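You operate a simulated robot arm through the tools that you are given. There is no shell and no other tool.

You are at the controls of a simulated robot arm. One attempt, no reset.

## Task
Open the door of the dry box, take the purple holder and leave it on the floor of the dry box, then shut the door. Take the orange level on the blue-legged table top and put it away on the optics bench top. Take the glass disc from the steel work table top and leave it on the left end of the blue-legged table. Shut the door of the cooler box. Put two of the black foam sleeves from the long beige table top on the optics bench top. Open the narrow drawer of the low rack. The order is free.

The check looks at the end state, three seconds after you hand in, the way a careful person would. Anything else that was tipped, shoved, dropped, spilled or broken makes it a failure.

## Robot
A 6-joint arm with a two-finger gripper on a trunk, on a base that drives. Base frame: it is fixed to the floor where the robot stands at the start and does not move with it; the origin is under the middle of the robot, x ahead of it, y to its left, z up. Readings come in mm, rad, newtons and seconds.
With the tool pointing down near the work surface it reaches from about 380 to 860 mm from the robot's upright axis, wherever it stands. Its first joint turns from -2.897 to 2.897 rad. Places, roughly: black foam sleeve (6x6x8 cm) [500, -3600, 800]; door of the cooler box [-3000, -3700, 1700]; door of the dry box [500, 0, 1000]; floor of the dry box (24x24 cm) [680, 40, 920]; glass disc (4x4x2 cm) [-1600, -4600, 800]; left end of the blue-legged table [500, -500, 800]; narrow drawer of the low rack [-2100, 900, 600]; optics bench top [-1200, -1300, 800]; orange level (9x3x3 cm) [800, -1600, 800]; purple holder [500, -2750, 750]. Payload 2.45 kg.
The TCP is the grasp point between the finger pads, 20 mm short of the fingertips. In the tool frame z runs along the fingers and y along their closing line. Largest opening 140 mm; the body of the gripper starts 168 mm behind the TCP.
Orientation is that of the tool frame in the base frame, as [roll, pitch, yaw] about the fixed x, y, z axes, in that order (R = Rz(yaw) Ry(pitch) Rx(roll)). With the fingers straight down and closing along the base's y, the tool's x points along the base's -x, its y along +y and its z along -z.

## Interface
- The arm moves only by the tool send_rows. Its argument "commands" is one flat list of numbers, 7 for each row, row after row: the shift along the tool's x, y, z in units of 400 mm (1.0 is 400 mm), then the turn, a rotation vector about the tool's x, y, z in units of 90 degrees (1.0 is 90 degrees), then the finger opening in cm, from 0 to 14. In form: [x, y, z, wx, wy, wz, fingers, x, y, z, wx, wy, wz, fingers, ...]. A call has 1 to 20 rows; each row is the pose to reach, as a shift and turn from the pose commanded when the call began, along the tool's axes at that moment. A call with a number of a shift or a turn outside -1 to 1 is refused whole. Each row takes 0.2 s and may step no farther than 50 mm and 0.15 rad from the row before; otherwise, or with a gripper value out of range, the whole call is refused. Where a pose cannot be reached the arm comes as near as it can. A force on the tool above 40 N (or 10 N above the force at the start of the call, whichever is more), or a blocked arm, ends the call early, and 0.2 s more pass. Each finger travels about 45 mm/s and halts on what it meets, pressing with about 31 N; the grip force reading is that of the motor and also rises with nothing between the fingers. The clock runs only during rows and for 0.2 s after the last one: add rows that repeat a pose to give the fingers time. It gives the time, the measured TCP pose, the force on the tool (base axes), the opening and the grip force at its end, in the units of the frame above (readings bear some noise), with the torque about the TCP (base axes, N m) and any sound that the robot's microphone picked up.
- Cameras (640 x 400 px; columns grow to the right, rows downward): "scene" is now at [56.4, 86, 1765.5]; the picture's right is [-0.72, -0.69, 0.00], its down [-0.60, 0.63, -0.48] and it looks along [0.33, -0.35, -0.88] (base axes); focal length 247 px, centre (320, 200). "wrist" rides on the gripper at [78, 11, -209] in the tool frame; the picture's right is [-0.14, 0.99, 0.00], its down [-0.92, -0.13, -0.37] and it looks along [-0.36, -0.05, 0.93] (tool axes); focal length 280 px, centre (320, 200). There is no depth. A picture from a camera that has moved, and an enlarged one, comes with that camera's place and axes in the base frame and with its lens. The place of the scene camera against the robot may be out by one fixed shift of up to 12 mm in any direction.
- get_image(camera): a new picture of that camera. The clock stands still meanwhile.
- move_column(by): slides the trunk up (or, below 0, down) by that many mm; the arm and the scene camera ride with it, the base frame stays. It gives what a move gives, with no picture.
- roll_base(legs): drives the robot by 1 to 6 legs, each [ahead, left, turn to the left] in mm, mm and rad, along the robot's own axes; the way and the turn of a leg run together, so that a leg with both is an arc; at most 1500 mm and 3.142 rad a leg. The arm and the cameras ride along, it lands a little off, and it stops where it bumps. It gives what a move gives.
- aim_head(pan, tilt): turns the head with the scene camera to pan (to the left, within 2.496 rad either way) and tilt (down, from -0.506 to 1.204), counted from straight ahead of the robot. It gives what a move gives.
- inspect(camera, box): a new picture of the part [left, top, right, bottom] of that camera's present view, enlarged. The clock stands still meanwhile.
- close_job(): hands the job in; it is judged then, once.

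Nothing tells you exact positions but the pictures and the camera data. Unless the task says otherwise, let go and move clear before handing in.

The tools are called as a command line: name --argument value ..., lists and objects as JSON in quotes. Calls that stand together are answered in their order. send_rows: Moves the arm, as the interface text tells. Its arguments: {"type":"object","properties":{"commands":{"type":"array"}},"required":["commands"]} The other tools are called the same way: move_column (by) slides the trunk up or down; roll_base (legs) drives the base; aim_head (pan, tilt) turns the head that bears the scene camera; get_image (camera) takes a picture; inspect (camera, box) takes an enlarged picture of a part of a camera's view; close_job () hands the job in.

At the start:

```text
t: 0.0
tool_pos: [447.9, -273.1, 1193.4]
tcp_rot: [-3.14, 0.002, -3.142]
wrist_force: [-0.3, 0.0, -0.2]
wrist_torque: [-0.04, 0.0, -0.02]
opening: 139.8
grip_force: 0.0
trunk travel left (down, up): [-25.0, 205.0]
robot x, y, heading: [-0.0, -0.9, -0.0]
head pan, tilt: [-0.808, 1.066]
```

scene: 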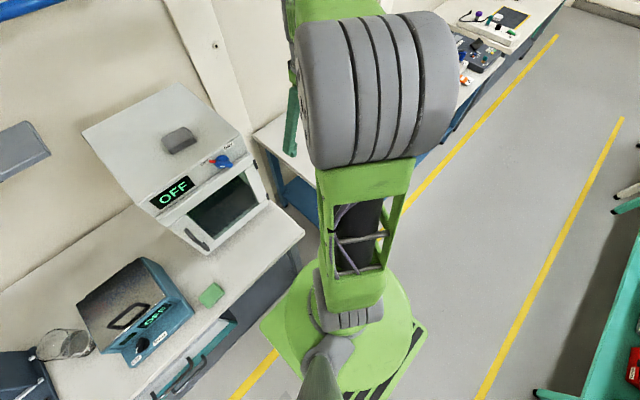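
wrist: 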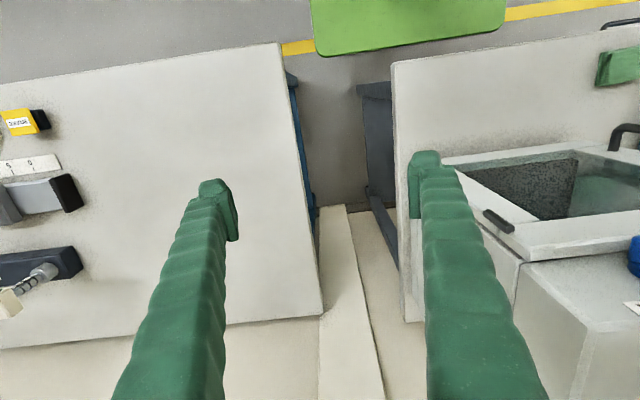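

I see the dry box ahead to the left and the arm in the middle of the view. I'll look around with the head camera first to find everything.

aim_head --pan 0.3 --tilt 0.7

```text
t: 1.3
tool_pos: [448.3, -273.1, 1191.3]
tcp_rot: [3.141, -0.002, -3.141]
wrist_force: [0.3, 0.8, 0.7]
wrist_torque: [0.0, 0.0, 0.0]
opening: 140.2
grip_force: 0.1
trunk travel left (down, up): [-25.0, 205.0]
robot x, y, heading: [-3.6, 2.5, -0.003]
head pan, tilt: [0.3, 0.7]
```

get_image --camera "scene"

```text
taken
camera scene: at [92.5, 158.4, 1793.3], right [0.29, -0.96, 0.0], down [-0.62, -0.19, -0.76], along [0.73, 0.23, -0.64], focal length 247 px, centre (320, 200)
```

scene: 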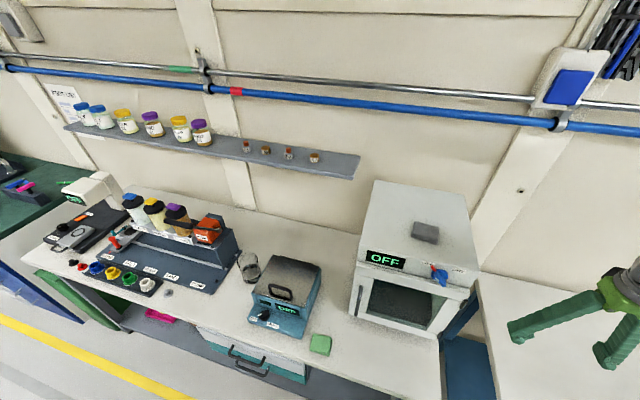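

The dry box, marked OFF, stands on a bench ahead and slightly left. I'll enlarge it to see its door and handle, and check the other directions.

inspect --camera "scene" --box '[330, 160, 500, 360]'

inspect --camera "scene" --box '[20, 160, 340, 380]'

```text
2.00 times, centred on (415, 260) of scene
camera zoom: at [92.5, 158.4, 1793.3], right [0.29, -0.96, 0.0], down [-0.62, -0.19, -0.76], along [0.73, 0.23, -0.64], focal length 495 px, centre (130, 80)
```

zoom: 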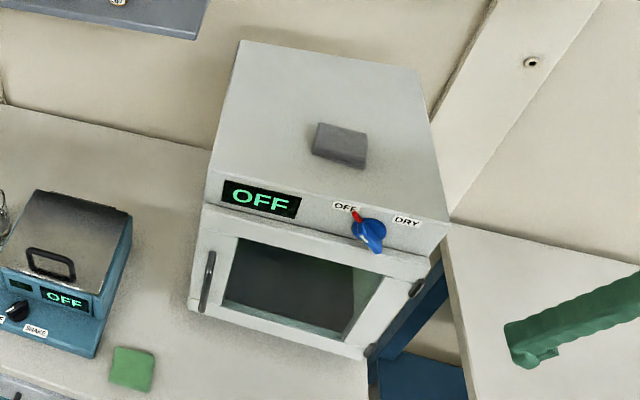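

```text
1.82 times, centred on (180, 270) of scene
camera zoom: at [92.5, 158.4, 1793.3], right [0.29, -0.96, 0.0], down [-0.62, -0.19, -0.76], along [0.73, 0.23, -0.64], focal length 450 px, centre (574, 73)
```

zoom: 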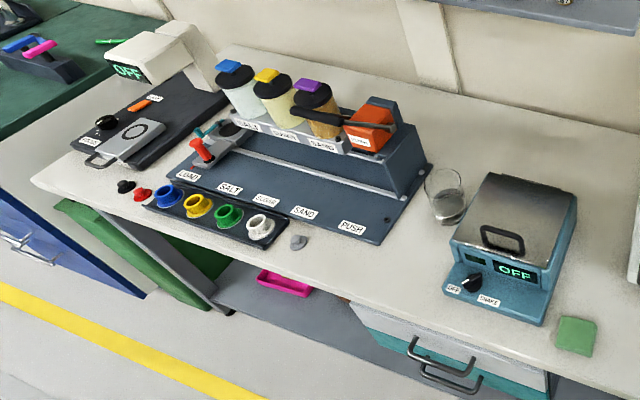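

The dry box door has its handle on the left and its hinges on the right. I'll keep surveying the room by panning the head.

aim_head --pan -0.9 --tilt 0.5

get_image --camera "scene"

aim_head --pan -1.7 --tilt 0.35

get_image --camera "scene"

aim_head --pan -2.45 --tilt 0.4

get_image --camera "scene"

aim_head --pan 2.45 --tilt 0.4

get_image --camera "scene"

aim_head --pan 1.4 --tilt 0.5

get_image --camera "scene"

```text
t: 2.7
tool_pos: [448.4, -272.7, 1192.6]
tcp_rot: [3.141, 0.0, 3.141]
wrist_force: [0.4, -0.3, -0.2]
wrist_torque: [-0.05, -0.04, 0.0]
opening: 140.0
grip_force: 0.1
trunk travel left (down, up): [-25.0, 205.0]
robot x, y, heading: [-3.7, 2.4, -0.003]
head pan, tilt: [-0.901, 0.499]
```

```text
taken
camera scene: at [67.9, 62.0, 1811.1], right [-0.78, -0.62, 0.0], down [-0.3, 0.38, -0.88], along [0.55, -0.69, -0.48], focal length 247 px, centre (320, 200)
```

scene: 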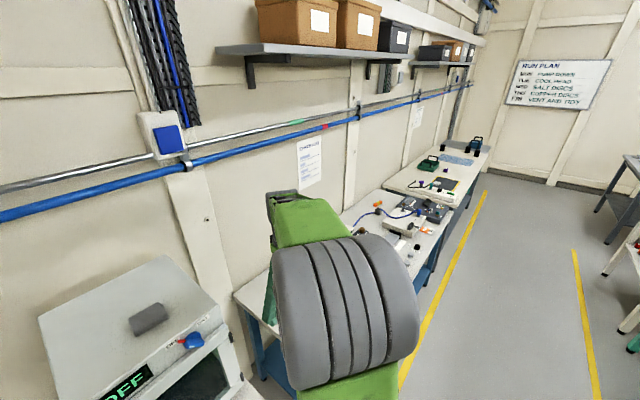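

```text
t: 3.9
tool_pos: [448.0, -272.5, 1191.7]
tcp_rot: [3.141, 0.0, 3.141]
wrist_force: [0.1, -0.4, -0.3]
wrist_torque: [0.0, 0.05, 0.04]
opening: 139.8
grip_force: 0.0
trunk travel left (down, up): [-25.0, 205.0]
robot x, y, heading: [1.1, 0.4, 0.001]
head pan, tilt: [-1.7, 0.351]
```

```text
taken
camera scene: at [-0.6, 41.0, 1824.7], right [-0.99, 0.13, 0.0], down [0.04, 0.34, -0.94], along [-0.12, -0.93, -0.34], focal length 247 px, centre (320, 200)
```

scene: 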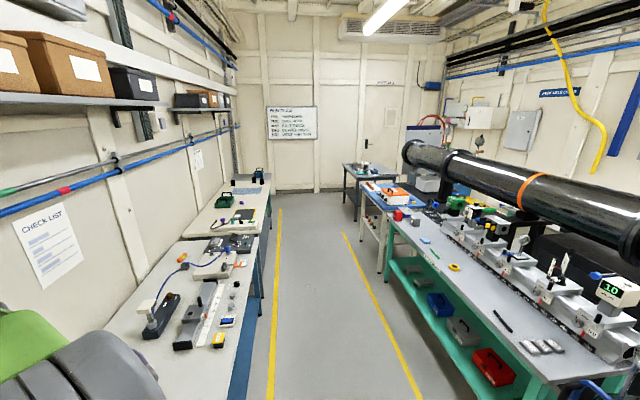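

```text
t: 5.0
tool_pos: [447.3, -273.2, 1192.2]
tcp_rot: [3.141, 0.001, -3.14]
wrist_force: [0.2, 0.2, 0.3]
wrist_torque: [-0.02, 0.01, -0.05]
opening: 139.9
grip_force: 0.0
trunk travel left (down, up): [-25.0, 205.0]
robot x, y, heading: [1.0, 1.2, 0.004]
head pan, tilt: [-2.45, 0.4]
```

```text
taken
camera scene: at [-60.0, 74.2, 1820.2], right [-0.64, 0.77, 0.0], down [0.3, 0.25, -0.92], along [-0.71, -0.59, -0.39], focal length 247 px, centre (320, 200)
```

scene: 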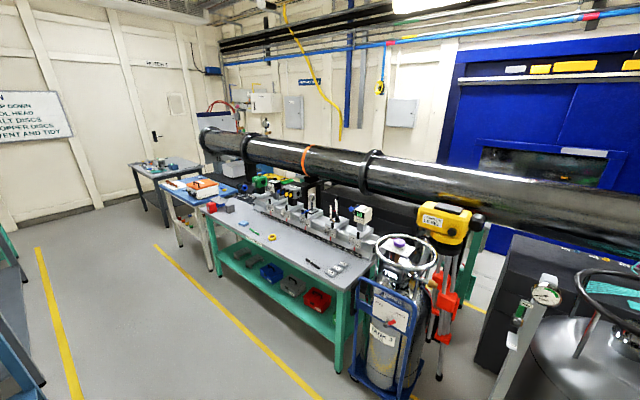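

```text
t: 8.8
tool_pos: [447.7, -273.4, 1192.5]
tcp_rot: [-3.14, 0.001, -3.141]
wrist_force: [-0.4, 0.4, 0.1]
wrist_torque: [0.04, -0.02, 0.01]
opening: 140.1
grip_force: 0.0
trunk travel left (down, up): [-25.0, 205.0]
robot x, y, heading: [-1.6, 0.1, 0.003]
head pan, tilt: [2.45, 0.4]
```

```text
taken
camera scene: at [-60.1, 192.4, 1820.2], right [0.64, 0.77, 0.0], down [0.3, -0.25, -0.92], along [-0.71, 0.59, -0.39], focal length 247 px, centre (320, 200)
```

scene: 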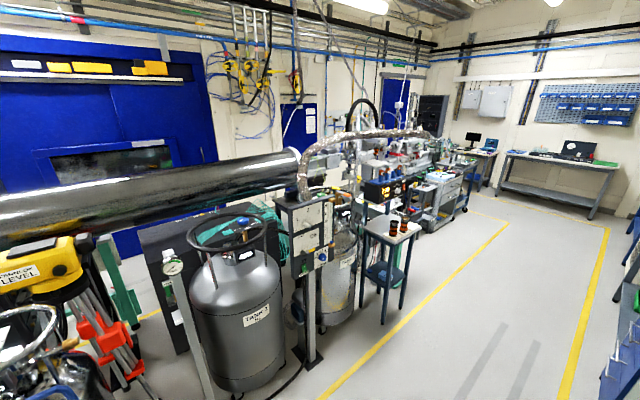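

```text
t: 10.1
tool_pos: [447.8, -273.8, 1192.7]
tcp_rot: [3.141, 0.0, -3.141]
wrist_force: [-0.1, -0.2, 1.3]
wrist_torque: [-0.03, 0.02, 0.0]
opening: 139.9
grip_force: 0.1
trunk travel left (down, up): [-25.0, 205.0]
robot x, y, heading: [2.4, 1.0, 0.001]
head pan, tilt: [1.4, 0.499]
```

```text
taken
camera scene: at [26.7, 223.0, 1811.1], right [0.99, -0.17, 0.0], down [-0.08, -0.47, -0.88], along [0.15, 0.87, -0.48], focal length 247 px, centre (320, 200)
```

scene: 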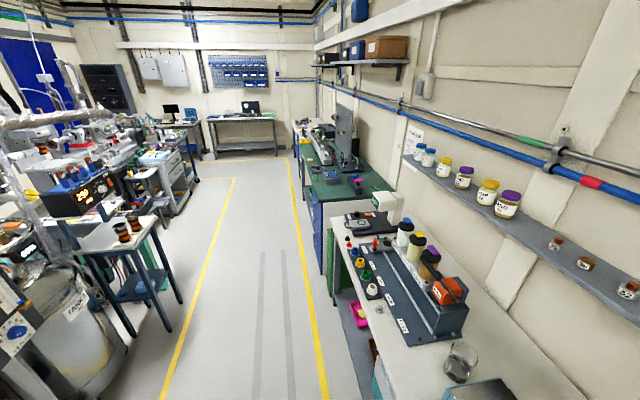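

The aisle lies between the benches ahead (front edge near x≈400) and the optics bench and dewars behind (x<-1000). The dry box door plane is near x≈500 with its hinge near y≈-105, so I'll back up to get room to swing the door, then look at it.

roll_base --legs '[[-380, 0, 0]]'

aim_head --pan 0.0 --tilt 0.7

get_image --camera "scene"

get_image --camera "wrist"

```text
t: 12.5
tool_pos: [72.2, -272.1, 1193.0]
tcp_rot: [3.141, -0.001, -3.141]
wrist_force: [0.5, 0.3, -0.9]
wrist_torque: [-0.01, -0.01, -0.03]
opening: 139.8
grip_force: 0.2
trunk travel left (down, up): [-25.0, 205.0]
robot x, y, heading: [-376.6, 1.1, -0.001]
head pan, tilt: [1.4, 0.499]
```

```text
t: 14.1
tool_pos: [73.0, -272.8, 1192.4]
tcp_rot: [-3.14, -0.002, 3.141]
wrist_force: [0.1, 0.9, 0.5]
wrist_torque: [-0.02, 0.01, 0.0]
opening: 140.0
grip_force: 0.1
trunk travel left (down, up): [-25.0, 205.0]
robot x, y, heading: [-378.8, -0.0, 0.001]
head pan, tilt: [0.0, 0.7]
```

```text
taken
camera scene: at [-279.1, 133.3, 1793.4], right [0.0, -1.0, 0.0], down [-0.64, 0.0, -0.77], along [0.77, 0.0, -0.64], focal length 247 px, centre (320, 200)
```

scene: 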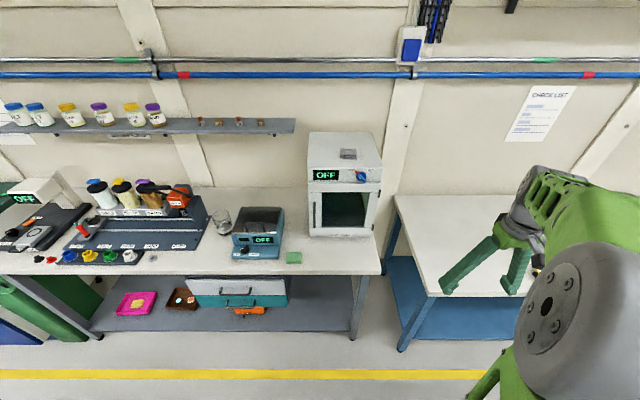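

```text
taken
camera wrist: at [-5.8, -262.0, 1402.2], right [0.14, 0.99, 0.0], down [0.92, -0.13, 0.37], along [0.37, -0.05, -0.93], focal length 280 px, centre (320, 200)
```

wrist: 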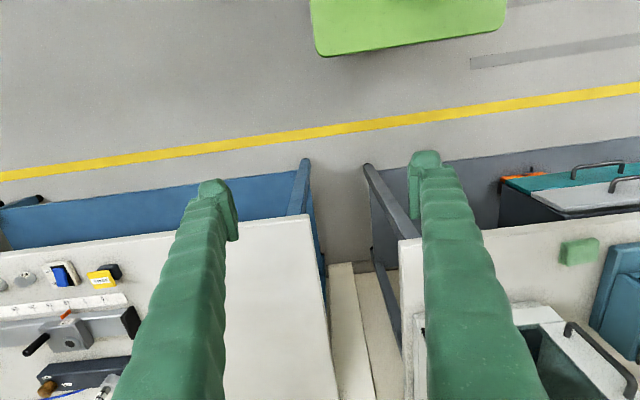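

The bench top is about z≈850, and the dry box front is near x≈500. I'll enlarge the box from here.

inspect --camera "scene" --box '[290, 120, 400, 280]'

inspect --camera "scene" --box '[380, 180, 580, 310]'

```text
2.50 times, centred on (345, 200) of scene
camera zoom: at [-279.1, 133.3, 1793.4], right [0.0, -1.0, 0.0], down [-0.64, 0.0, -0.77], along [0.77, 0.0, -0.64], focal length 618 px, centre (258, 200)
```

zoom: 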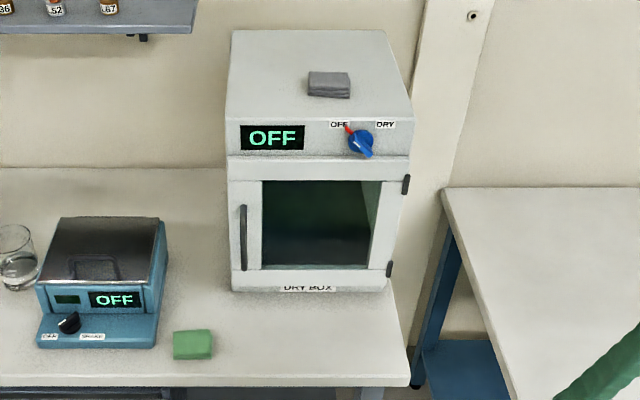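

```text
3.08 times, centred on (480, 245) of scene
camera zoom: at [-279.1, 133.3, 1793.4], right [0.0, -1.0, 0.0], down [-0.64, 0.0, -0.77], along [0.77, 0.0, -0.64], focal length 761 px, centre (-172, 62)
```

zoom: 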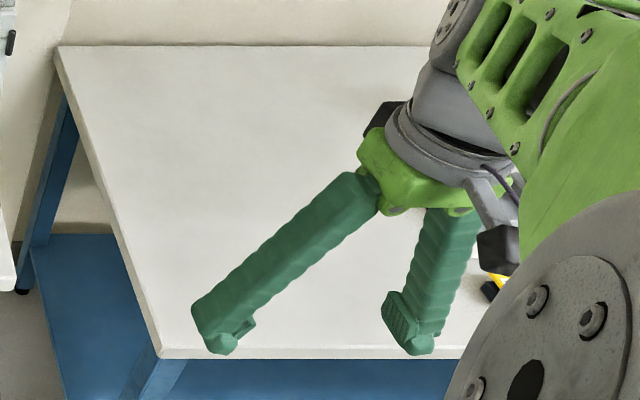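

The door handle is a vertical bar near (503, 159), z about 960–1120. I'll turn the gripper half around its axis, so that the wrist camera ends up on top once the tool is horizontal.

send_rows --commands '[0, 0, 0, 0, 0, 0.0909, 14, 0, 0, 0, 0, 0, 0.1818, 14, 0, 0, 0, 0, 0, 0.2727, 14, 0, 0, 0, 0, 0, 0.3636, 14, 0, 0, 0, 0, 0, 0.4545, 14, 0, 0, 0, 0, 0, 0.5454, 14, 0, 0, 0, 0, 0, 0.6363, 14, 0, 0, 0, 0, 0, 0.7272, 14, 0, 0, 0, 0, 0, 0.8181, 14, 0, 0, 0, 0, 0, 0.909, 14, 0, 0, 0, 0, 0, 1.0, 14]'

```text
t: 16.5
tool_pos: [73.1, -272.4, 1190.2]
tcp_rot: [-3.142, 0.002, 1.568]
wrist_force: [0.4, 0.3, 0.1]
wrist_torque: [0.02, -0.03, 0.02]
opening: 140.2
grip_force: 0.0
trunk travel left (down, up): [-25.0, 205.0]
robot x, y, heading: [-373.4, 2.7, 0.002]
head pan, tilt: [0.0, 0.7]
```

The wrist turned 90° fine. I'll continue the other 90°.

send_rows --commands '[0, 0, 0, 0, 0, 0.0909, 14, 0, 0, 0, 0, 0, 0.1818, 14, 0, 0, 0, 0, 0, 0.2727, 14, 0, 0, 0, 0, 0, 0.3636, 14, 0, 0, 0, 0, 0, 0.4545, 14, 0, 0, 0, 0, 0, 0.5454, 14, 0, 0, 0, 0, 0, 0.6363, 14, 0, 0, 0, 0, 0, 0.7272, 14, 0, 0, 0, 0, 0, 0.8181, 14, 0, 0, 0, 0, 0, 0.909, 14, 0, 0, 0, 0, 0, 1.0, 14]'

```text
t: 18.9
tool_pos: [73.2, -273.6, 1192.0]
tcp_rot: [-3.14, 0.0, -0.002]
wrist_force: [0.7, -0.7, 0.3]
wrist_torque: [0.03, 0.0, 0.01]
opening: 140.0
grip_force: 0.0
trunk travel left (down, up): [-25.0, 205.0]
robot x, y, heading: [-374.7, -1.8, 0.0]
head pan, tilt: [0.0, 0.7]
```

Now I'll pitch the tool up to horizontal, facing the box, while moving in front of the handle but well short of it.

send_rows --commands '[0.0405, -0.0714, 0.0236, 0, 0.0714, 0, 14, 0.0811, -0.1429, 0.0471, 0, 0.1429, 0, 14, 0.1216, -0.2143, 0.0707, 0, 0.2143, 0, 14, 0.1621, -0.2857, 0.0943, 0, 0.2857, 0, 14, 0.2027, -0.3571, 0.1179, 0, 0.3571, 0, 14, 0.2432, -0.4286, 0.1414, 0, 0.4286, 0, 14, 0.2838, -0.5, 0.165, 0, 0.5, 0, 14, 0.3243, -0.5714, 0.1886, 0, 0.5714, 0, 14, 0.3648, -0.6429, 0.2121, 0, 0.6429, 0, 14, 0.4054, -0.7143, 0.2357, 0, 0.7143, 0, 14, 0.4459, -0.7857, 0.2593, 0, 0.7857, 0, 14, 0.4864, -0.8571, 0.2829, 0, 0.8571, 0, 14, 0.527, -0.9286, 0.3064, 0, 0.9286, 0, 14, 0.5675, -1.0, 0.33, 0, 1.0, 0, 14]'

get_image --camera "wrist"

get_image --camera "scene"

```text
t: 21.9
tool_pos: [276.1, -7.5, 1058.9]
tcp_rot: [2.748, -1.569, 0.499]
wrist_force: [-0.5, -0.1, 0.5]
wrist_torque: [0.0, 0.01, -0.03]
opening: 140.1
grip_force: 0.0
out of reach, approached as far as the arm can: row 8, 9, 10, 11, 12, 13, 14
trunk travel left (down, up): [-25.0, 205.0]
robot x, y, heading: [-377.0, 0.4, -0.0]
head pan, tilt: [0.0, 0.7]
```

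```text
taken
camera wrist: at [67.8, -41.3, 1138.3], right [0.11, -0.98, -0.14], down [-0.38, 0.09, -0.92], along [0.92, 0.15, -0.37], focal length 280 px, centre (320, 200)
```

wrist: 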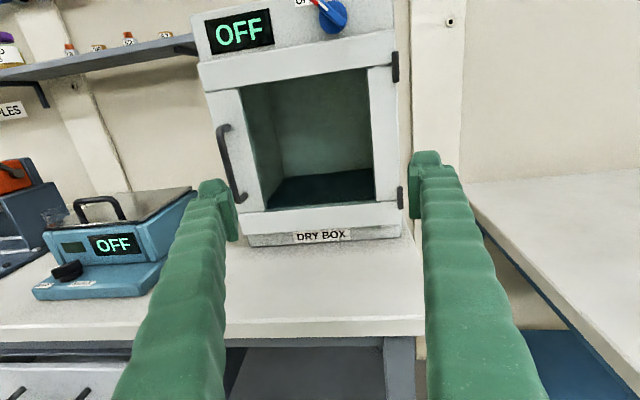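

```text
taken
camera scene: at [-279.5, 133.5, 1793.4], right [0.0, -1.0, 0.0], down [-0.64, 0.0, -0.77], along [0.77, 0.0, -0.64], focal length 247 px, centre (320, 200)
```

scene: 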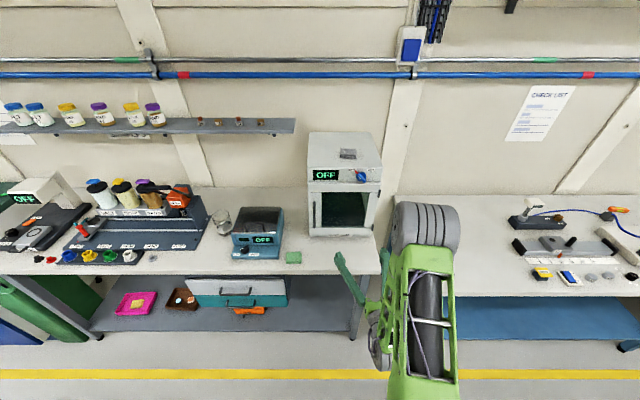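

The arm is too folded to reach the pose this close to the box. I'll check the space behind, then back up another 220 mm.

roll_base --legs '[[-220, 0, 0]]'

```text
t: 23.6
tool_pos: [55.3, -8.3, 1058.8]
tcp_rot: [-3.121, -1.567, 0.086]
wrist_force: [0.1, 0.2, 0.4]
wrist_torque: [0.0, -0.01, -0.01]
opening: 140.0
grip_force: 0.1
trunk travel left (down, up): [-25.0, 205.0]
robot x, y, heading: [-594.9, 0.4, -0.0]
head pan, tilt: [0.0, 0.7]
```

I'll test where the commanded pose stands with a zero move.

send_rows --commands '[0, 0, 0, 0, 0, 0, 14, 0, 0, 0, 0, 0, 0, 14]'

get_image --camera "wrist"

```text
t: 24.1
tool_pos: [55.5, -8.5, 1058.4]
tcp_rot: [-3.08, -1.568, 0.046]
wrist_force: [0.7, 0.0, 0.5]
wrist_torque: [0.01, 0.01, -0.01]
opening: 140.3
grip_force: 0.0
trunk travel left (down, up): [-25.0, 205.0]
robot x, y, heading: [-595.1, 3.1, 0.002]
head pan, tilt: [0.0, 0.7]
```

```text
taken
camera wrist: at [-151.9, -41.4, 1138.5], right [0.11, -0.98, -0.14], down [-0.38, 0.09, -0.92], along [0.92, 0.15, -0.37], focal length 280 px, centre (320, 200)
```

wrist: 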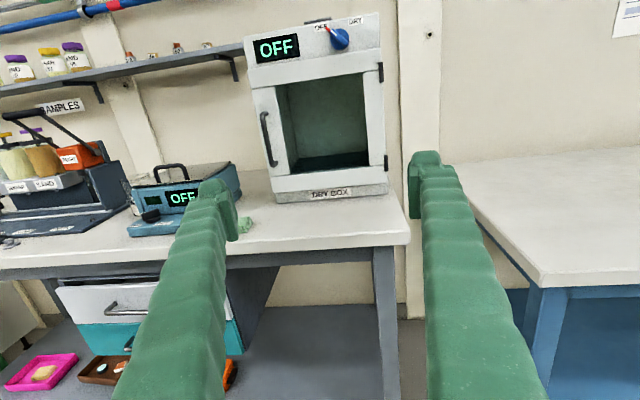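

The handle bar is triangulated near (485, 160), z 985–1109, with the hinge near (520, -106). I'll move in front of the handle with the fingers partly closed.

send_rows --commands '[-0.003, -0.037, 0.0946, -0.0076, 0, 0, 13, -0.006, -0.074, 0.1892, -0.0151, 0, 0, 12, -0.01, -0.111, 0.2838, -0.0227, 0, 0, 11, -0.013, -0.148, 0.3784, -0.0302, 0, 0, 10, -0.016, -0.184, 0.473, -0.0378, 0, 0, 9, -0.019, -0.221, 0.5677, -0.0453, 0, 0, 8, -0.023, -0.258, 0.6623, -0.0529, 0, 0, 7, -0.026, -0.295, 0.7569, -0.0604, 0, 0, 7, -0.029, -0.332, 0.8515, -0.068, 0, 0, 7]'

get_image --camera "wrist"

```text
t: 26.1
tool_pos: [409.0, 42.4, 1054.4]
tcp_rot: [-3.049, -1.541, 0.109]
wrist_force: [-0.6, -1.3, 0.3]
wrist_torque: [0.01, -0.01, -0.03]
opening: 69.9
grip_force: 0.1
out of reach, approached as far as the arm can: row 1, 2, 3, 4, 5, 6, 7, 8, 9
trunk travel left (down, up): [-25.0, 205.0]
robot x, y, heading: [-593.6, -1.5, 0.01]
head pan, tilt: [0.0, 0.7]
```

```text
taken
camera wrist: at [208.6, -10.4, 1140.4], right [0.19, -0.97, -0.14], down [-0.41, 0.05, -0.91], along [0.89, 0.24, -0.39], focal length 280 px, centre (320, 200)
```

wrist: 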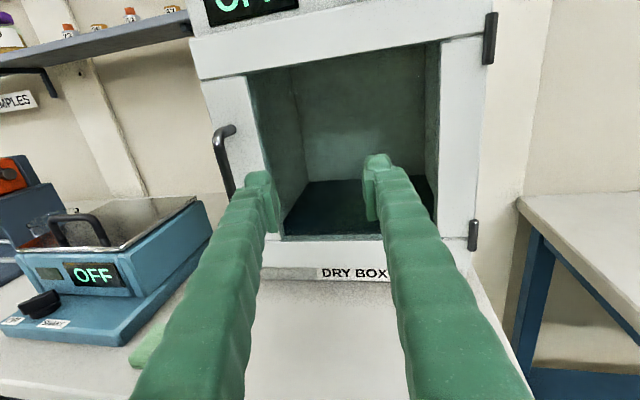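

The joint limit near a 180° wrist roll prevents the camera-up pose. I'll back off and roll the wrist back so the camera sits below.

send_rows --commands '[0, 0, -0.0341, 0, 0, -0.0909, 7, 0, 0, -0.0682, 0, 0, -0.1818, 7, 0, 0, -0.1023, 0, 0, -0.2727, 7, 0, 0, -0.1364, 0, 0, -0.3636, 7, 0, 0, -0.1705, 0, 0, -0.4545, 7, 0, 0, -0.2045, 0, 0, -0.5454, 7, 0, 0, -0.2386, 0, 0, -0.6363, 7, 0, 0, -0.2727, 0, 0, -0.7272, 7, 0, 0, -0.3068, 0, 0, -0.8181, 7, 0, 0, -0.3409, 0, 0, -0.909, 7, 0, 0, -0.375, 0, 0, -1.0, 7]'

send_rows --commands '[0, 0, 0, 0, 0, -0.0909, 7, 0, 0, 0, 0, 0, -0.1818, 7, 0, 0, 0, 0, 0, -0.2727, 7, 0, 0, 0, 0, 0, -0.3636, 7, 0, 0, 0, 0, 0, -0.4545, 7, 0, 0, 0, 0, 0, -0.5454, 7, 0, 0, 0, 0, 0, -0.6363, 7, 0, 0, 0, 0, 0, -0.7272, 7, 0, 0, 0, 0, 0, -0.8181, 7, 0, 0, 0, 0, 0, -0.909, 7, 0, 0, 0, 0, 0, -1.0, 7]'

get_image --camera "wrist"

```text
t: 28.6
tool_pos: [260.1, 12.1, 1061.8]
tcp_rot: [1.6, -0.001, 1.773]
wrist_force: [0.7, 0.2, 0.3]
wrist_torque: [0.02, 0.02, 0.02]
opening: 69.9
grip_force: 0.1
trunk travel left (down, up): [-25.0, 205.0]
robot x, y, heading: [-596.8, -0.6, 0.001]
head pan, tilt: [0.0, 0.7]
```

```text
t: 30.9
tool_pos: [261.3, 11.2, 1061.4]
tcp_rot: [2.051, 1.505, 2.257]
wrist_force: [-0.5, -0.6, -0.4]
wrist_torque: [-0.05, 0.04, 0.03]
opening: 70.0
grip_force: 0.0
out of reach, approached as far as the arm can: row 11
trunk travel left (down, up): [-25.0, 205.0]
robot x, y, heading: [-594.1, 3.3, 0.001]
head pan, tilt: [0.0, 0.7]
```

```text
taken
camera wrist: at [50.6, -16.7, 991.6], right [-0.2, 0.96, 0.2], down [-0.3, -0.25, 0.92], along [0.94, 0.12, 0.33], focal length 280 px, centre (320, 200)
```

wrist: 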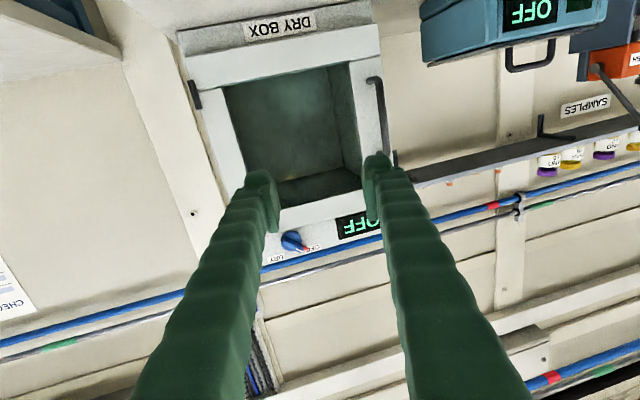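

I'm now nearly in the camera-below roll. I'll try moving to the pre-grasp pose squarely in front of the handle.

send_rows --commands '[0.0075, 0.0503, 0.0614, 0.0217, -0.0036, -0.006, 7, 0.015, 0.1007, 0.1228, 0.0433, -0.0071, -0.0119, 7, 0.0224, 0.151, 0.1842, 0.065, -0.0107, -0.0179, 7, 0.0299, 0.2013, 0.2457, 0.0867, -0.0143, -0.0239, 7, 0.0373, 0.2517, 0.3071, 0.1083, -0.0178, -0.0298, 7, 0.0448, 0.302, 0.3685, 0.13, -0.0214, -0.0358, 7, 0.0448, 0.302, 0.3685, 0.13, -0.0214, -0.0358, 7]'

get_image --camera "wrist"

get_image --camera "scene"

```text
t: 32.5
tool_pos: [403.6, 43.2, 1055.6]
tcp_rot: [-2.753, 1.544, -2.55]
wrist_force: [0.3, -0.2, -0.7]
wrist_torque: [0.0, -0.04, 0.0]
opening: 69.9
grip_force: 0.1
out of reach, approached as far as the arm can: row 1, 2, 3, 4, 5, 6, 7
trunk travel left (down, up): [-25.0, 205.0]
robot x, y, heading: [-598.4, 3.7, 0.003]
head pan, tilt: [0.0, 0.7]
```

```text
taken
camera wrist: at [195.6, 10.1, 983.5], right [-0.2, 0.97, 0.13], down [-0.31, -0.19, 0.93], along [0.93, 0.15, 0.34], focal length 280 px, centre (320, 200)
```

wrist: 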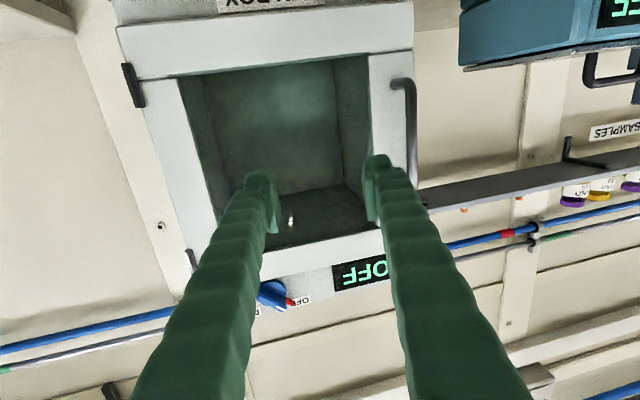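

```text
taken
camera scene: at [-499.5, 133.1, 1793.4], right [0.0, -1.0, 0.0], down [-0.64, 0.0, -0.77], along [0.77, 0.0, -0.64], focal length 247 px, centre (320, 200)
```

scene: 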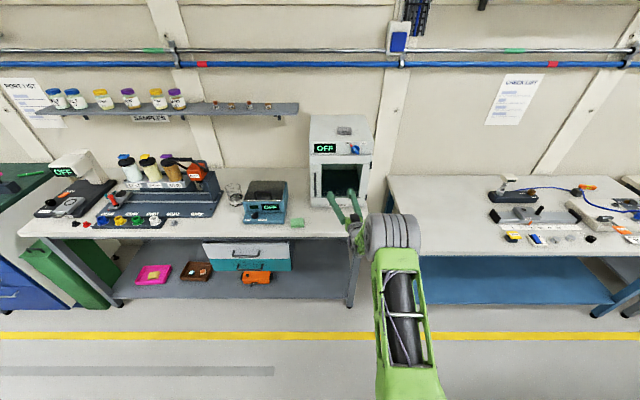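

Both rolls stick at the same place, so it's a wrist-bend limit: with the elbow this high the tool can't be fully horizontal. I'll retreat to a tool-down pose and then use a downward-tilted approach instead.

send_rows --commands '[-0.018, 0.0043, -0.0643, 0, 0.0833, 0, 7, -0.036, 0.0086, -0.1286, 0, 0.1667, 0, 7, -0.054, 0.0129, -0.1929, 0, 0.25, 0, 7, -0.072, 0.0172, -0.2572, 0, 0.3333, 0, 7, -0.09, 0.0215, -0.3215, 0, 0.4167, 0, 7, -0.108, 0.0258, -0.3858, 0, 0.5, 0, 7, -0.126, 0.03, -0.45, 0, 0.5833, 0, 7, -0.144, 0.0343, -0.5143, 0, 0.6667, 0, 7, -0.162, 0.0386, -0.5786, 0, 0.75, 0, 7, -0.18, 0.0429, -0.6429, 0, 0.8333, 0, 7, -0.198, 0.0472, -0.7072, 0, 0.9167, 0, 7, -0.216, 0.0515, -0.7715, 0, 1.0, 0, 7]'

get_image --camera "wrist"

get_image --camera "scene"

```text
t: 35.1
tool_pos: [99.5, 1.5, 1148.7]
tcp_rot: [-3.131, -0.028, -2.936]
wrist_force: [-0.6, -0.8, -0.5]
wrist_torque: [0.03, 0.02, 0.0]
opening: 69.9
grip_force: 0.0
out of reach, approached as far as the arm can: row 6
trunk travel left (down, up): [-25.0, 205.0]
robot x, y, heading: [-592.4, -2.3, -0.0]
head pan, tilt: [0.0, 0.7]
```

```text
taken
camera wrist: at [25.8, -1.5, 1360.3], right [-0.07, 1.0, -0.01], down [0.94, 0.07, 0.34], along [0.34, 0.01, -0.94], focal length 280 px, centre (320, 200)
```

wrist: 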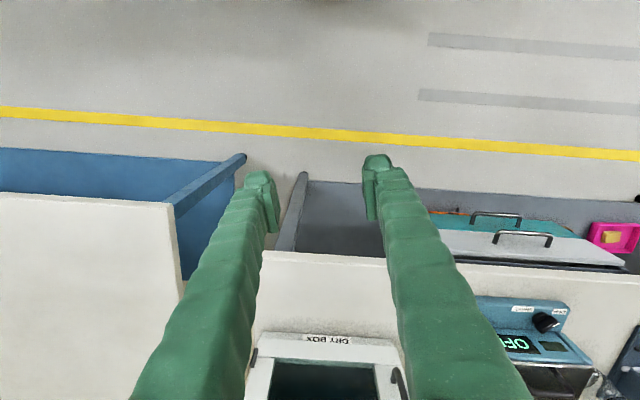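

```text
taken
camera scene: at [-499.2, 133.2, 1793.3], right [0.0, -1.0, 0.0], down [-0.64, 0.0, -0.76], along [0.76, 0.0, -0.64], focal length 247 px, centre (320, 200)
```

scene: 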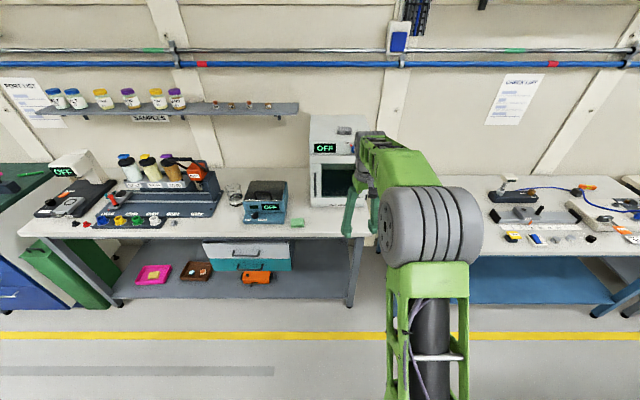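

The arm is back in its natural configuration with the elbow near and the forearm forward. I'll approach the handle with the tool tilted 35° below horizontal.

send_rows --commands '[-0.0897, 0.0261, 0.0073, 0.0063, -0.0696, 0.014, 7, -0.1793, 0.0522, 0.0147, 0.0126, -0.1393, 0.0281, 7, -0.269, 0.0783, 0.022, 0.0188, -0.2089, 0.0421, 7, -0.3587, 0.1044, 0.0293, 0.0251, -0.2786, 0.0562, 7, -0.4483, 0.1306, 0.0367, 0.0314, -0.3482, 0.0702, 7, -0.538, 0.1567, 0.044, 0.0377, -0.4179, 0.0843, 7, -0.6277, 0.1828, 0.0513, 0.0439, -0.4875, 0.0983, 7, -0.7173, 0.2089, 0.0587, 0.0502, -0.5572, 0.1124, 7, -0.807, 0.235, 0.066, 0.0565, -0.6268, 0.1264, 7]'

get_image --camera "wrist"

get_image --camera "scene"

```text
t: 37.1
tool_pos: [396.7, 159.0, 1112.2]
tcp_rot: [3.141, 0.963, 3.138]
wrist_force: [0.3, 0.3, 0.6]
wrist_torque: [-0.01, 0.02, 0.01]
opening: 69.9
grip_force: 0.1
trunk travel left (down, up): [-25.0, 205.0]
robot x, y, heading: [-595.3, -3.6, 0.003]
head pan, tilt: [0.0, 0.7]
```

```text
taken
camera wrist: at [180.4, 169.8, 1167.7], right [0.08, 0.99, 0.11], down [0.22, -0.13, 0.97], along [0.97, -0.05, -0.23], focal length 280 px, centre (320, 200)
```

wrist: 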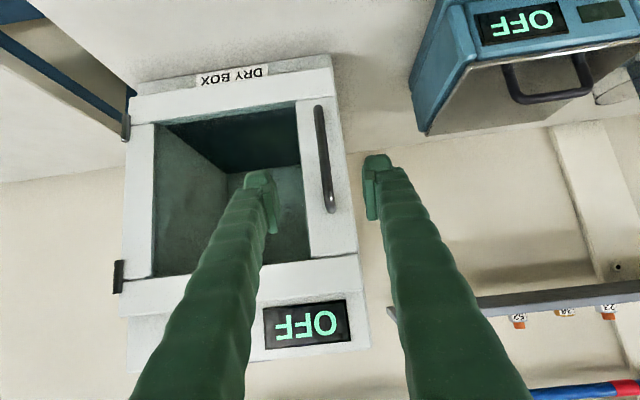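

```text
taken
camera scene: at [-498.7, 133.6, 1793.2], right [0.0, -1.0, 0.0], down [-0.64, 0.0, -0.76], along [0.76, 0.0, -0.64], focal length 247 px, centre (320, 200)
```

scene: 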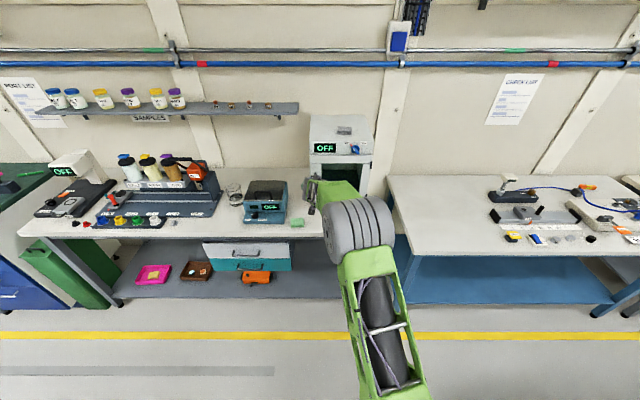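

The approach pose was reached exactly. The bar is at y≈166, so I'll shift 7 mm left, advance 96 mm along the tool axis and close on the bar.

send_rows --commands '[0, 0.0175, 0.06, 0, 0, 0, 7, 0, 0.0175, 0.12, 0, 0, 0, 7, 0, 0.0175, 0.18, 0, 0, 0, 7, 0, 0.0175, 0.24, 0, 0, 0, 7]'

get_image --camera "wrist"

```text
t: 38.1
tool_pos: [475.5, 163.6, 1056.8]
tcp_rot: [3.141, 0.964, 3.139]
wrist_force: [0.3, 0.5, -0.4]
wrist_torque: [-0.02, 0.02, 0.0]
opening: 70.1
grip_force: 0.0
trunk travel left (down, up): [-25.0, 205.0]
robot x, y, heading: [-594.9, -1.6, 0.003]
head pan, tilt: [0.0, 0.7]
```

```text
taken
camera wrist: at [259.5, 175.3, 1113.1], right [0.08, 0.99, 0.11], down [0.22, -0.13, 0.97], along [0.97, -0.05, -0.23], focal length 280 px, centre (320, 200)
```

wrist: 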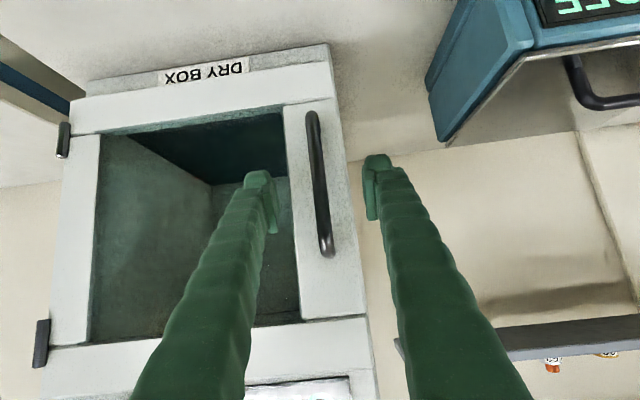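

I'm close to the bar. I'll enlarge the view to check how deep the bar lies relative to the fingertips.

inspect --camera "wrist" --box '[230, 90, 410, 270]'

inspect --camera "scene" --box '[270, 100, 400, 230]'

```text
2.22 times, centred on (320, 180) of wrist
camera zoom: at [259.5, 175.3, 1113.1], right [0.08, 0.99, 0.11], down [0.22, -0.13, 0.97], along [0.97, -0.05, -0.23], focal length 623 px, centre (320, 244)
```

zoom: 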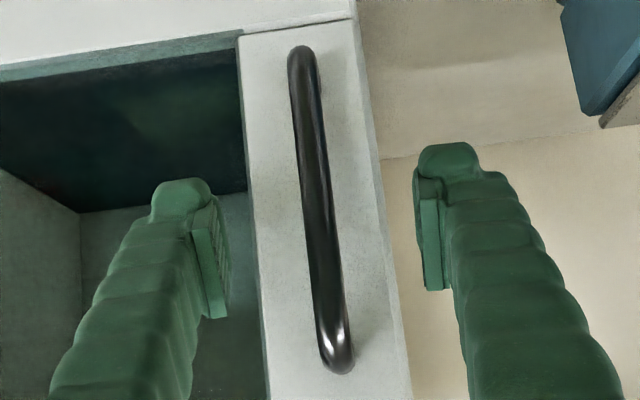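

```text
3.08 times, centred on (335, 165) of scene
camera zoom: at [-498.7, 133.3, 1793.2], right [0.0, -1.0, 0.0], down [-0.64, 0.0, -0.76], along [0.76, 0.0, -0.64], focal length 761 px, centre (274, 308)
```

zoom: 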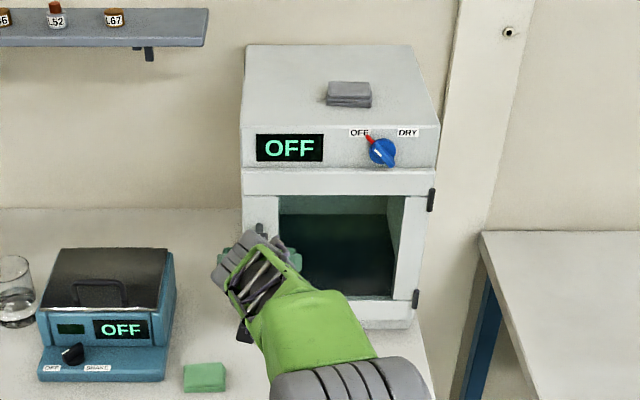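

The bar is centred laterally between the fingers. I'll try closing here, and if it misses I'll go a little deeper.

send_rows --commands '[0, 0, 0, 0, 0, 0, 4, 0, 0, 0, 0, 0, 0, 2, 0, 0, 0, 0, 0, 0, 0.5, 0, 0, 0, 0, 0, 0, 0.5, 0, 0, 0, 0, 0, 0, 0.5, 0, 0, 0, 0, 0, 0, 0.5]'

inspect --camera "wrist" --box '[230, 90, 410, 270]'

```text
t: 39.5
tool_pos: [474.9, 164.5, 1056.7]
tcp_rot: [3.141, 0.964, 3.139]
wrist_force: [0.2, 1.2, -0.5]
wrist_torque: [0.02, 0.0, -0.01]
opening: 10.8
grip_force: 37.8
trunk travel left (down, up): [-25.0, 205.0]
robot x, y, heading: [-595.5, 1.8, 0.004]
head pan, tilt: [0.0, 0.7]
```

```text
2.22 times, centred on (320, 180) of wrist
camera zoom: at [258.7, 175.5, 1113.4], right [0.08, 0.99, 0.11], down [0.22, -0.13, 0.97], along [0.97, -0.05, -0.23], focal length 623 px, centre (320, 244)
```

zoom: 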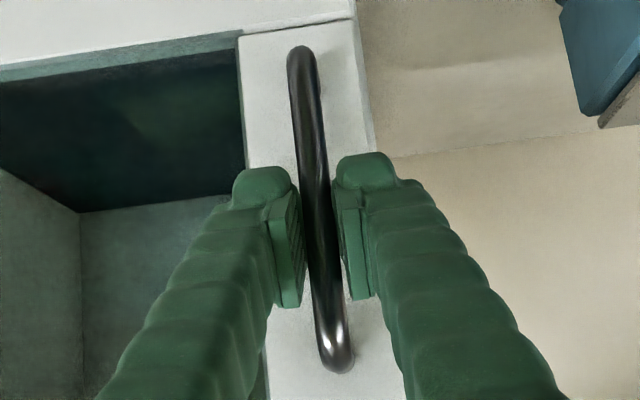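

The bar is gripped (opening 10.8 mm). I'll start the pull along the hinge arc, turning the tool with the door.

send_rows --commands '[0.0167, -0.0056, -0.024, -0.0228, 0, -0.0159, 0.5, 0.0334, -0.0113, -0.048, -0.0456, 0, -0.0317, 0.5, 0.05, -0.019, -0.0715, -0.0684, 0, -0.0475, 0.5, 0.0661, -0.0275, -0.095, -0.0912, 0, -0.0634, 0.5]'

get_image --camera "wrist"

```text
t: 40.5
tool_pos: [428.2, 152.8, 1057.4]
tcp_rot: [-3.135, 0.971, -2.97]
wrist_force: [1.1, -3.4, 1.6]
wrist_torque: [-0.13, 0.81, -0.15]
opening: 10.6
grip_force: 37.7
trunk travel left (down, up): [-25.0, 205.0]
robot x, y, heading: [-594.8, 0.1, 0.003]
head pan, tilt: [0.0, 0.7]
```

```text
taken
camera wrist: at [211.9, 128.0, 1111.9], right [-0.08, 0.99, 0.11], down [0.23, -0.09, 0.97], along [0.97, 0.11, -0.22], focal length 280 px, centre (320, 200)
```

wrist: 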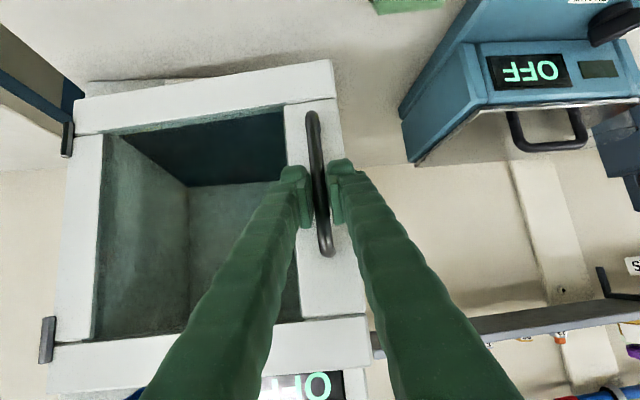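

The door is opening freely. I'll continue the same arc another 30°.

send_rows --commands '[0.0334, -0.0113, -0.048, -0.0456, 0, -0.0317, 0.5, 0.0661, -0.0275, -0.095, -0.0912, 0, -0.0634, 0.5, 0.0978, -0.049, -0.1406, -0.1368, 0, -0.0952, 0.5, 0.1283, -0.075, -0.1845, -0.1824, 0, -0.1269, 0.5, 0.1576, -0.1055, -0.2266, -0.2281, 0, -0.1586, 0.5, 0.185, -0.1405, -0.266, -0.2737, 0, -0.1903, 0.5]'

get_image --camera "wrist"

get_image --camera "scene"

```text
t: 42.0
tool_pos: [310.5, 75.3, 1056.2]
tcp_rot: [-3.14, 0.964, -2.447]
wrist_force: [6.3, -7.1, -1.0]
wrist_torque: [0.25, -0.35, -0.24]
opening: 10.3
grip_force: 37.9
out of reach, approached as far as the arm can: row 1
trunk travel left (down, up): [-25.0, 205.0]
robot x, y, heading: [-596.0, -1.0, -0.0]
head pan, tilt: [0.0, 0.7]
```

```text
taken
camera wrist: at [138.2, -56.3, 1113.6], right [-0.57, 0.81, 0.11], down [0.25, 0.04, 0.97], along [0.78, 0.58, -0.23], focal length 280 px, centre (320, 200)
```

wrist: 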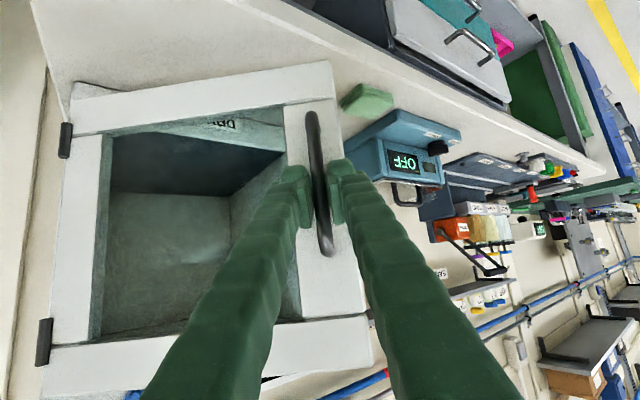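

```text
taken
camera scene: at [-498.4, 132.2, 1793.4], right [0.0, -1.0, 0.0], down [-0.64, 0.0, -0.76], along [0.76, 0.0, -0.64], focal length 247 px, centre (320, 200)
```

scene: 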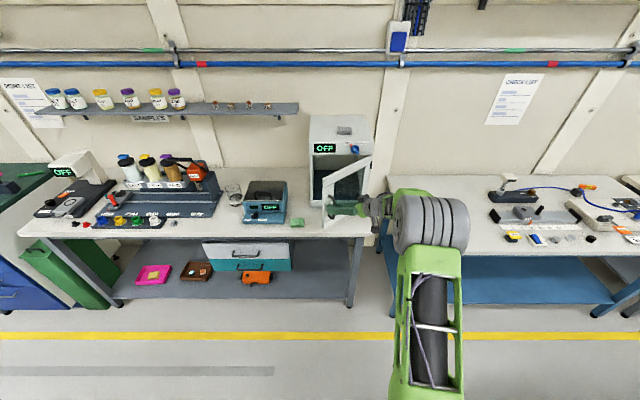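

The door is at about 40°. I'll keep turning it along the same arc.

send_rows --commands '[0.0167, -0.0056, -0.024, -0.0228, 0, -0.0159, 0.5, 0.0334, -0.0113, -0.048, -0.0456, 0, -0.0317, 0.5, 0.0661, -0.0275, -0.095, -0.0912, 0, -0.0634, 0.5, 0.0978, -0.049, -0.1406, -0.1368, 0, -0.0952, 0.5, 0.1283, -0.075, -0.1845, -0.1824, 0, -0.1269, 0.5, 0.1576, -0.1055, -0.2266, -0.2281, 0, -0.1586, 0.5, 0.185, -0.1405, -0.266, -0.2737, 0, -0.1903, 0.5]'

get_image --camera "wrist"

get_image --camera "scene"

```text
t: 43.5
tool_pos: [249.4, -50.6, 1057.2]
tcp_rot: [-3.135, 0.964, -1.921]
wrist_force: [26.1, -7.0, 7.6]
wrist_torque: [0.6, -0.46, -0.33]
opening: 10.6
grip_force: 38.0
trunk travel left (down, up): [-25.0, 205.0]
robot x, y, heading: [-592.4, 3.7, 0.003]
head pan, tilt: [0.0, 0.7]
```

```text
taken
camera wrist: at [164.4, -249.8, 1113.4], right [-0.9, 0.42, 0.11], down [0.19, 0.17, 0.97], along [0.39, 0.89, -0.23], focal length 280 px, centre (320, 200)
```

wrist: 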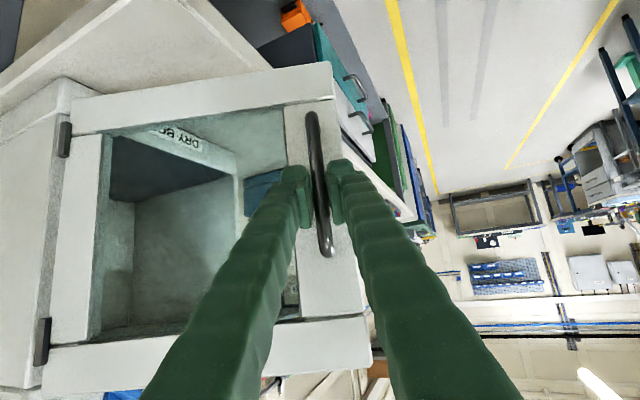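

```text
taken
camera scene: at [-497.3, 132.3, 1793.4], right [0.0, -1.0, 0.0], down [-0.65, 0.0, -0.76], along [0.76, 0.0, -0.65], focal length 247 px, centre (320, 200)
```

scene: 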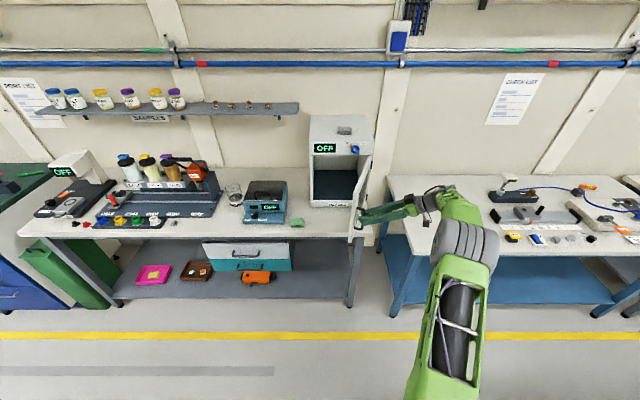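

The pull is slightly off the true radius (27 N inward), so I'll correct about 6 mm towards the hinge and turn the last 20°.

send_rows --commands '[0, -0.0125, 0, 0, 0, 0, 0.5, 0.0167, -0.0206, -0.024, -0.0228, 0, -0.0159, 0.5, 0.0334, -0.0263, -0.048, -0.0456, 0, -0.0317, 0.5, 0.0661, -0.0425, -0.095, -0.0912, 0, -0.0634, 0.5, 0.0978, -0.064, -0.1406, -0.1368, 0, -0.0952, 0.5, 0.1283, -0.09, -0.1845, -0.1824, 0, -0.1269, 0.5]'

get_image --camera "scene"

```text
t: 44.6
tool_pos: [245.0, -98.8, 1058.2]
tcp_rot: [-3.104, 0.964, -1.723]
wrist_force: [13.4, -0.8, -8.2]
wrist_torque: [-0.37, 0.02, -0.21]
opening: 10.8
grip_force: 38.2
out of reach, approached as far as the arm can: row 4, 5
trunk travel left (down, up): [-25.0, 205.0]
robot x, y, heading: [-598.1, -0.9, 0.002]
head pan, tilt: [0.0, 0.7]
stopped in row 5: the force on the tool passed its limit at 66 N (the readings are from after the stop); the commanded pose is now the measured one
```

```text
taken
camera scene: at [-496.3, 133.6, 1792.9], right [0.0, -1.0, 0.0], down [-0.65, 0.0, -0.76], along [0.76, 0.0, -0.65], focal length 247 px, centre (320, 200)
```

scene: 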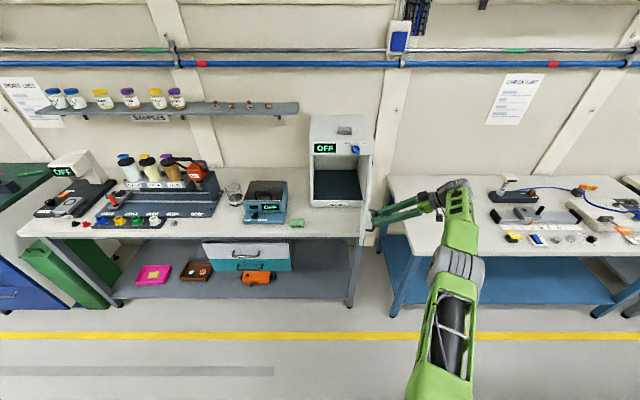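

The door is about 82° open. I'll release the handle and back away from it.

send_rows --commands '[0, 0, 0, 0, 0, 0, 3, 0, 0, 0, 0, 0, 0, 5, 0, 0, 0, 0, 0, 0, 5, 0, 0, -0.1, 0, 0, 0, 5, 0, 0, -0.2, 0, 0, 0, 5, 0, 0, -0.3, 0, 0, 0, 5]'

get_image --camera "scene"

get_image --camera "wrist"

```text
t: 46.0
tool_pos: [204.5, -161.0, 1104.7]
tcp_rot: [-3.104, 0.962, -1.717]
wrist_force: [0.1, -0.1, -0.1]
wrist_torque: [-0.03, 0.05, 0.01]
opening: 50.2
grip_force: 0.1
out of reach, approached as far as the arm can: row 4, 5, 6
trunk travel left (down, up): [-25.0, 205.0]
robot x, y, heading: [-594.7, 3.4, 0.008]
head pan, tilt: [0.0, 0.7]
```

```text
taken
camera scene: at [-498.5, 133.8, 1793.2], right [0.0, -1.0, 0.0], down [-0.64, 0.0, -0.76], along [0.76, 0.0, -0.64], focal length 247 px, centre (320, 200)
```

scene: 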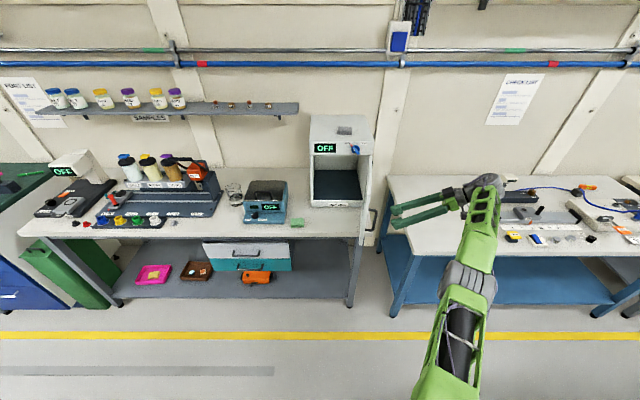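

```text
taken
camera wrist: at [154.7, -372.2, 1160.4], right [-0.96, 0.25, 0.09], down [0.15, 0.2, 0.97], along [0.23, 0.95, -0.23], focal length 280 px, centre (320, 200)
```

wrist: 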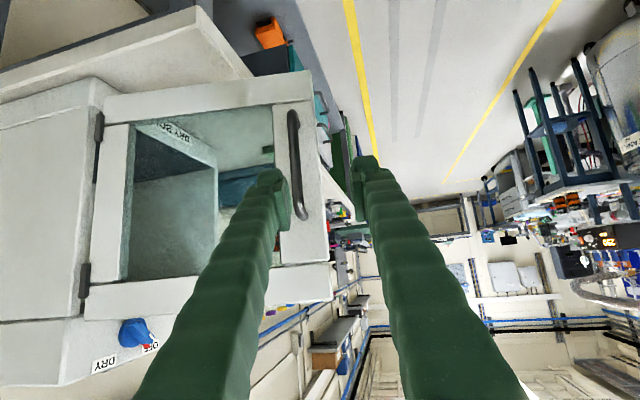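

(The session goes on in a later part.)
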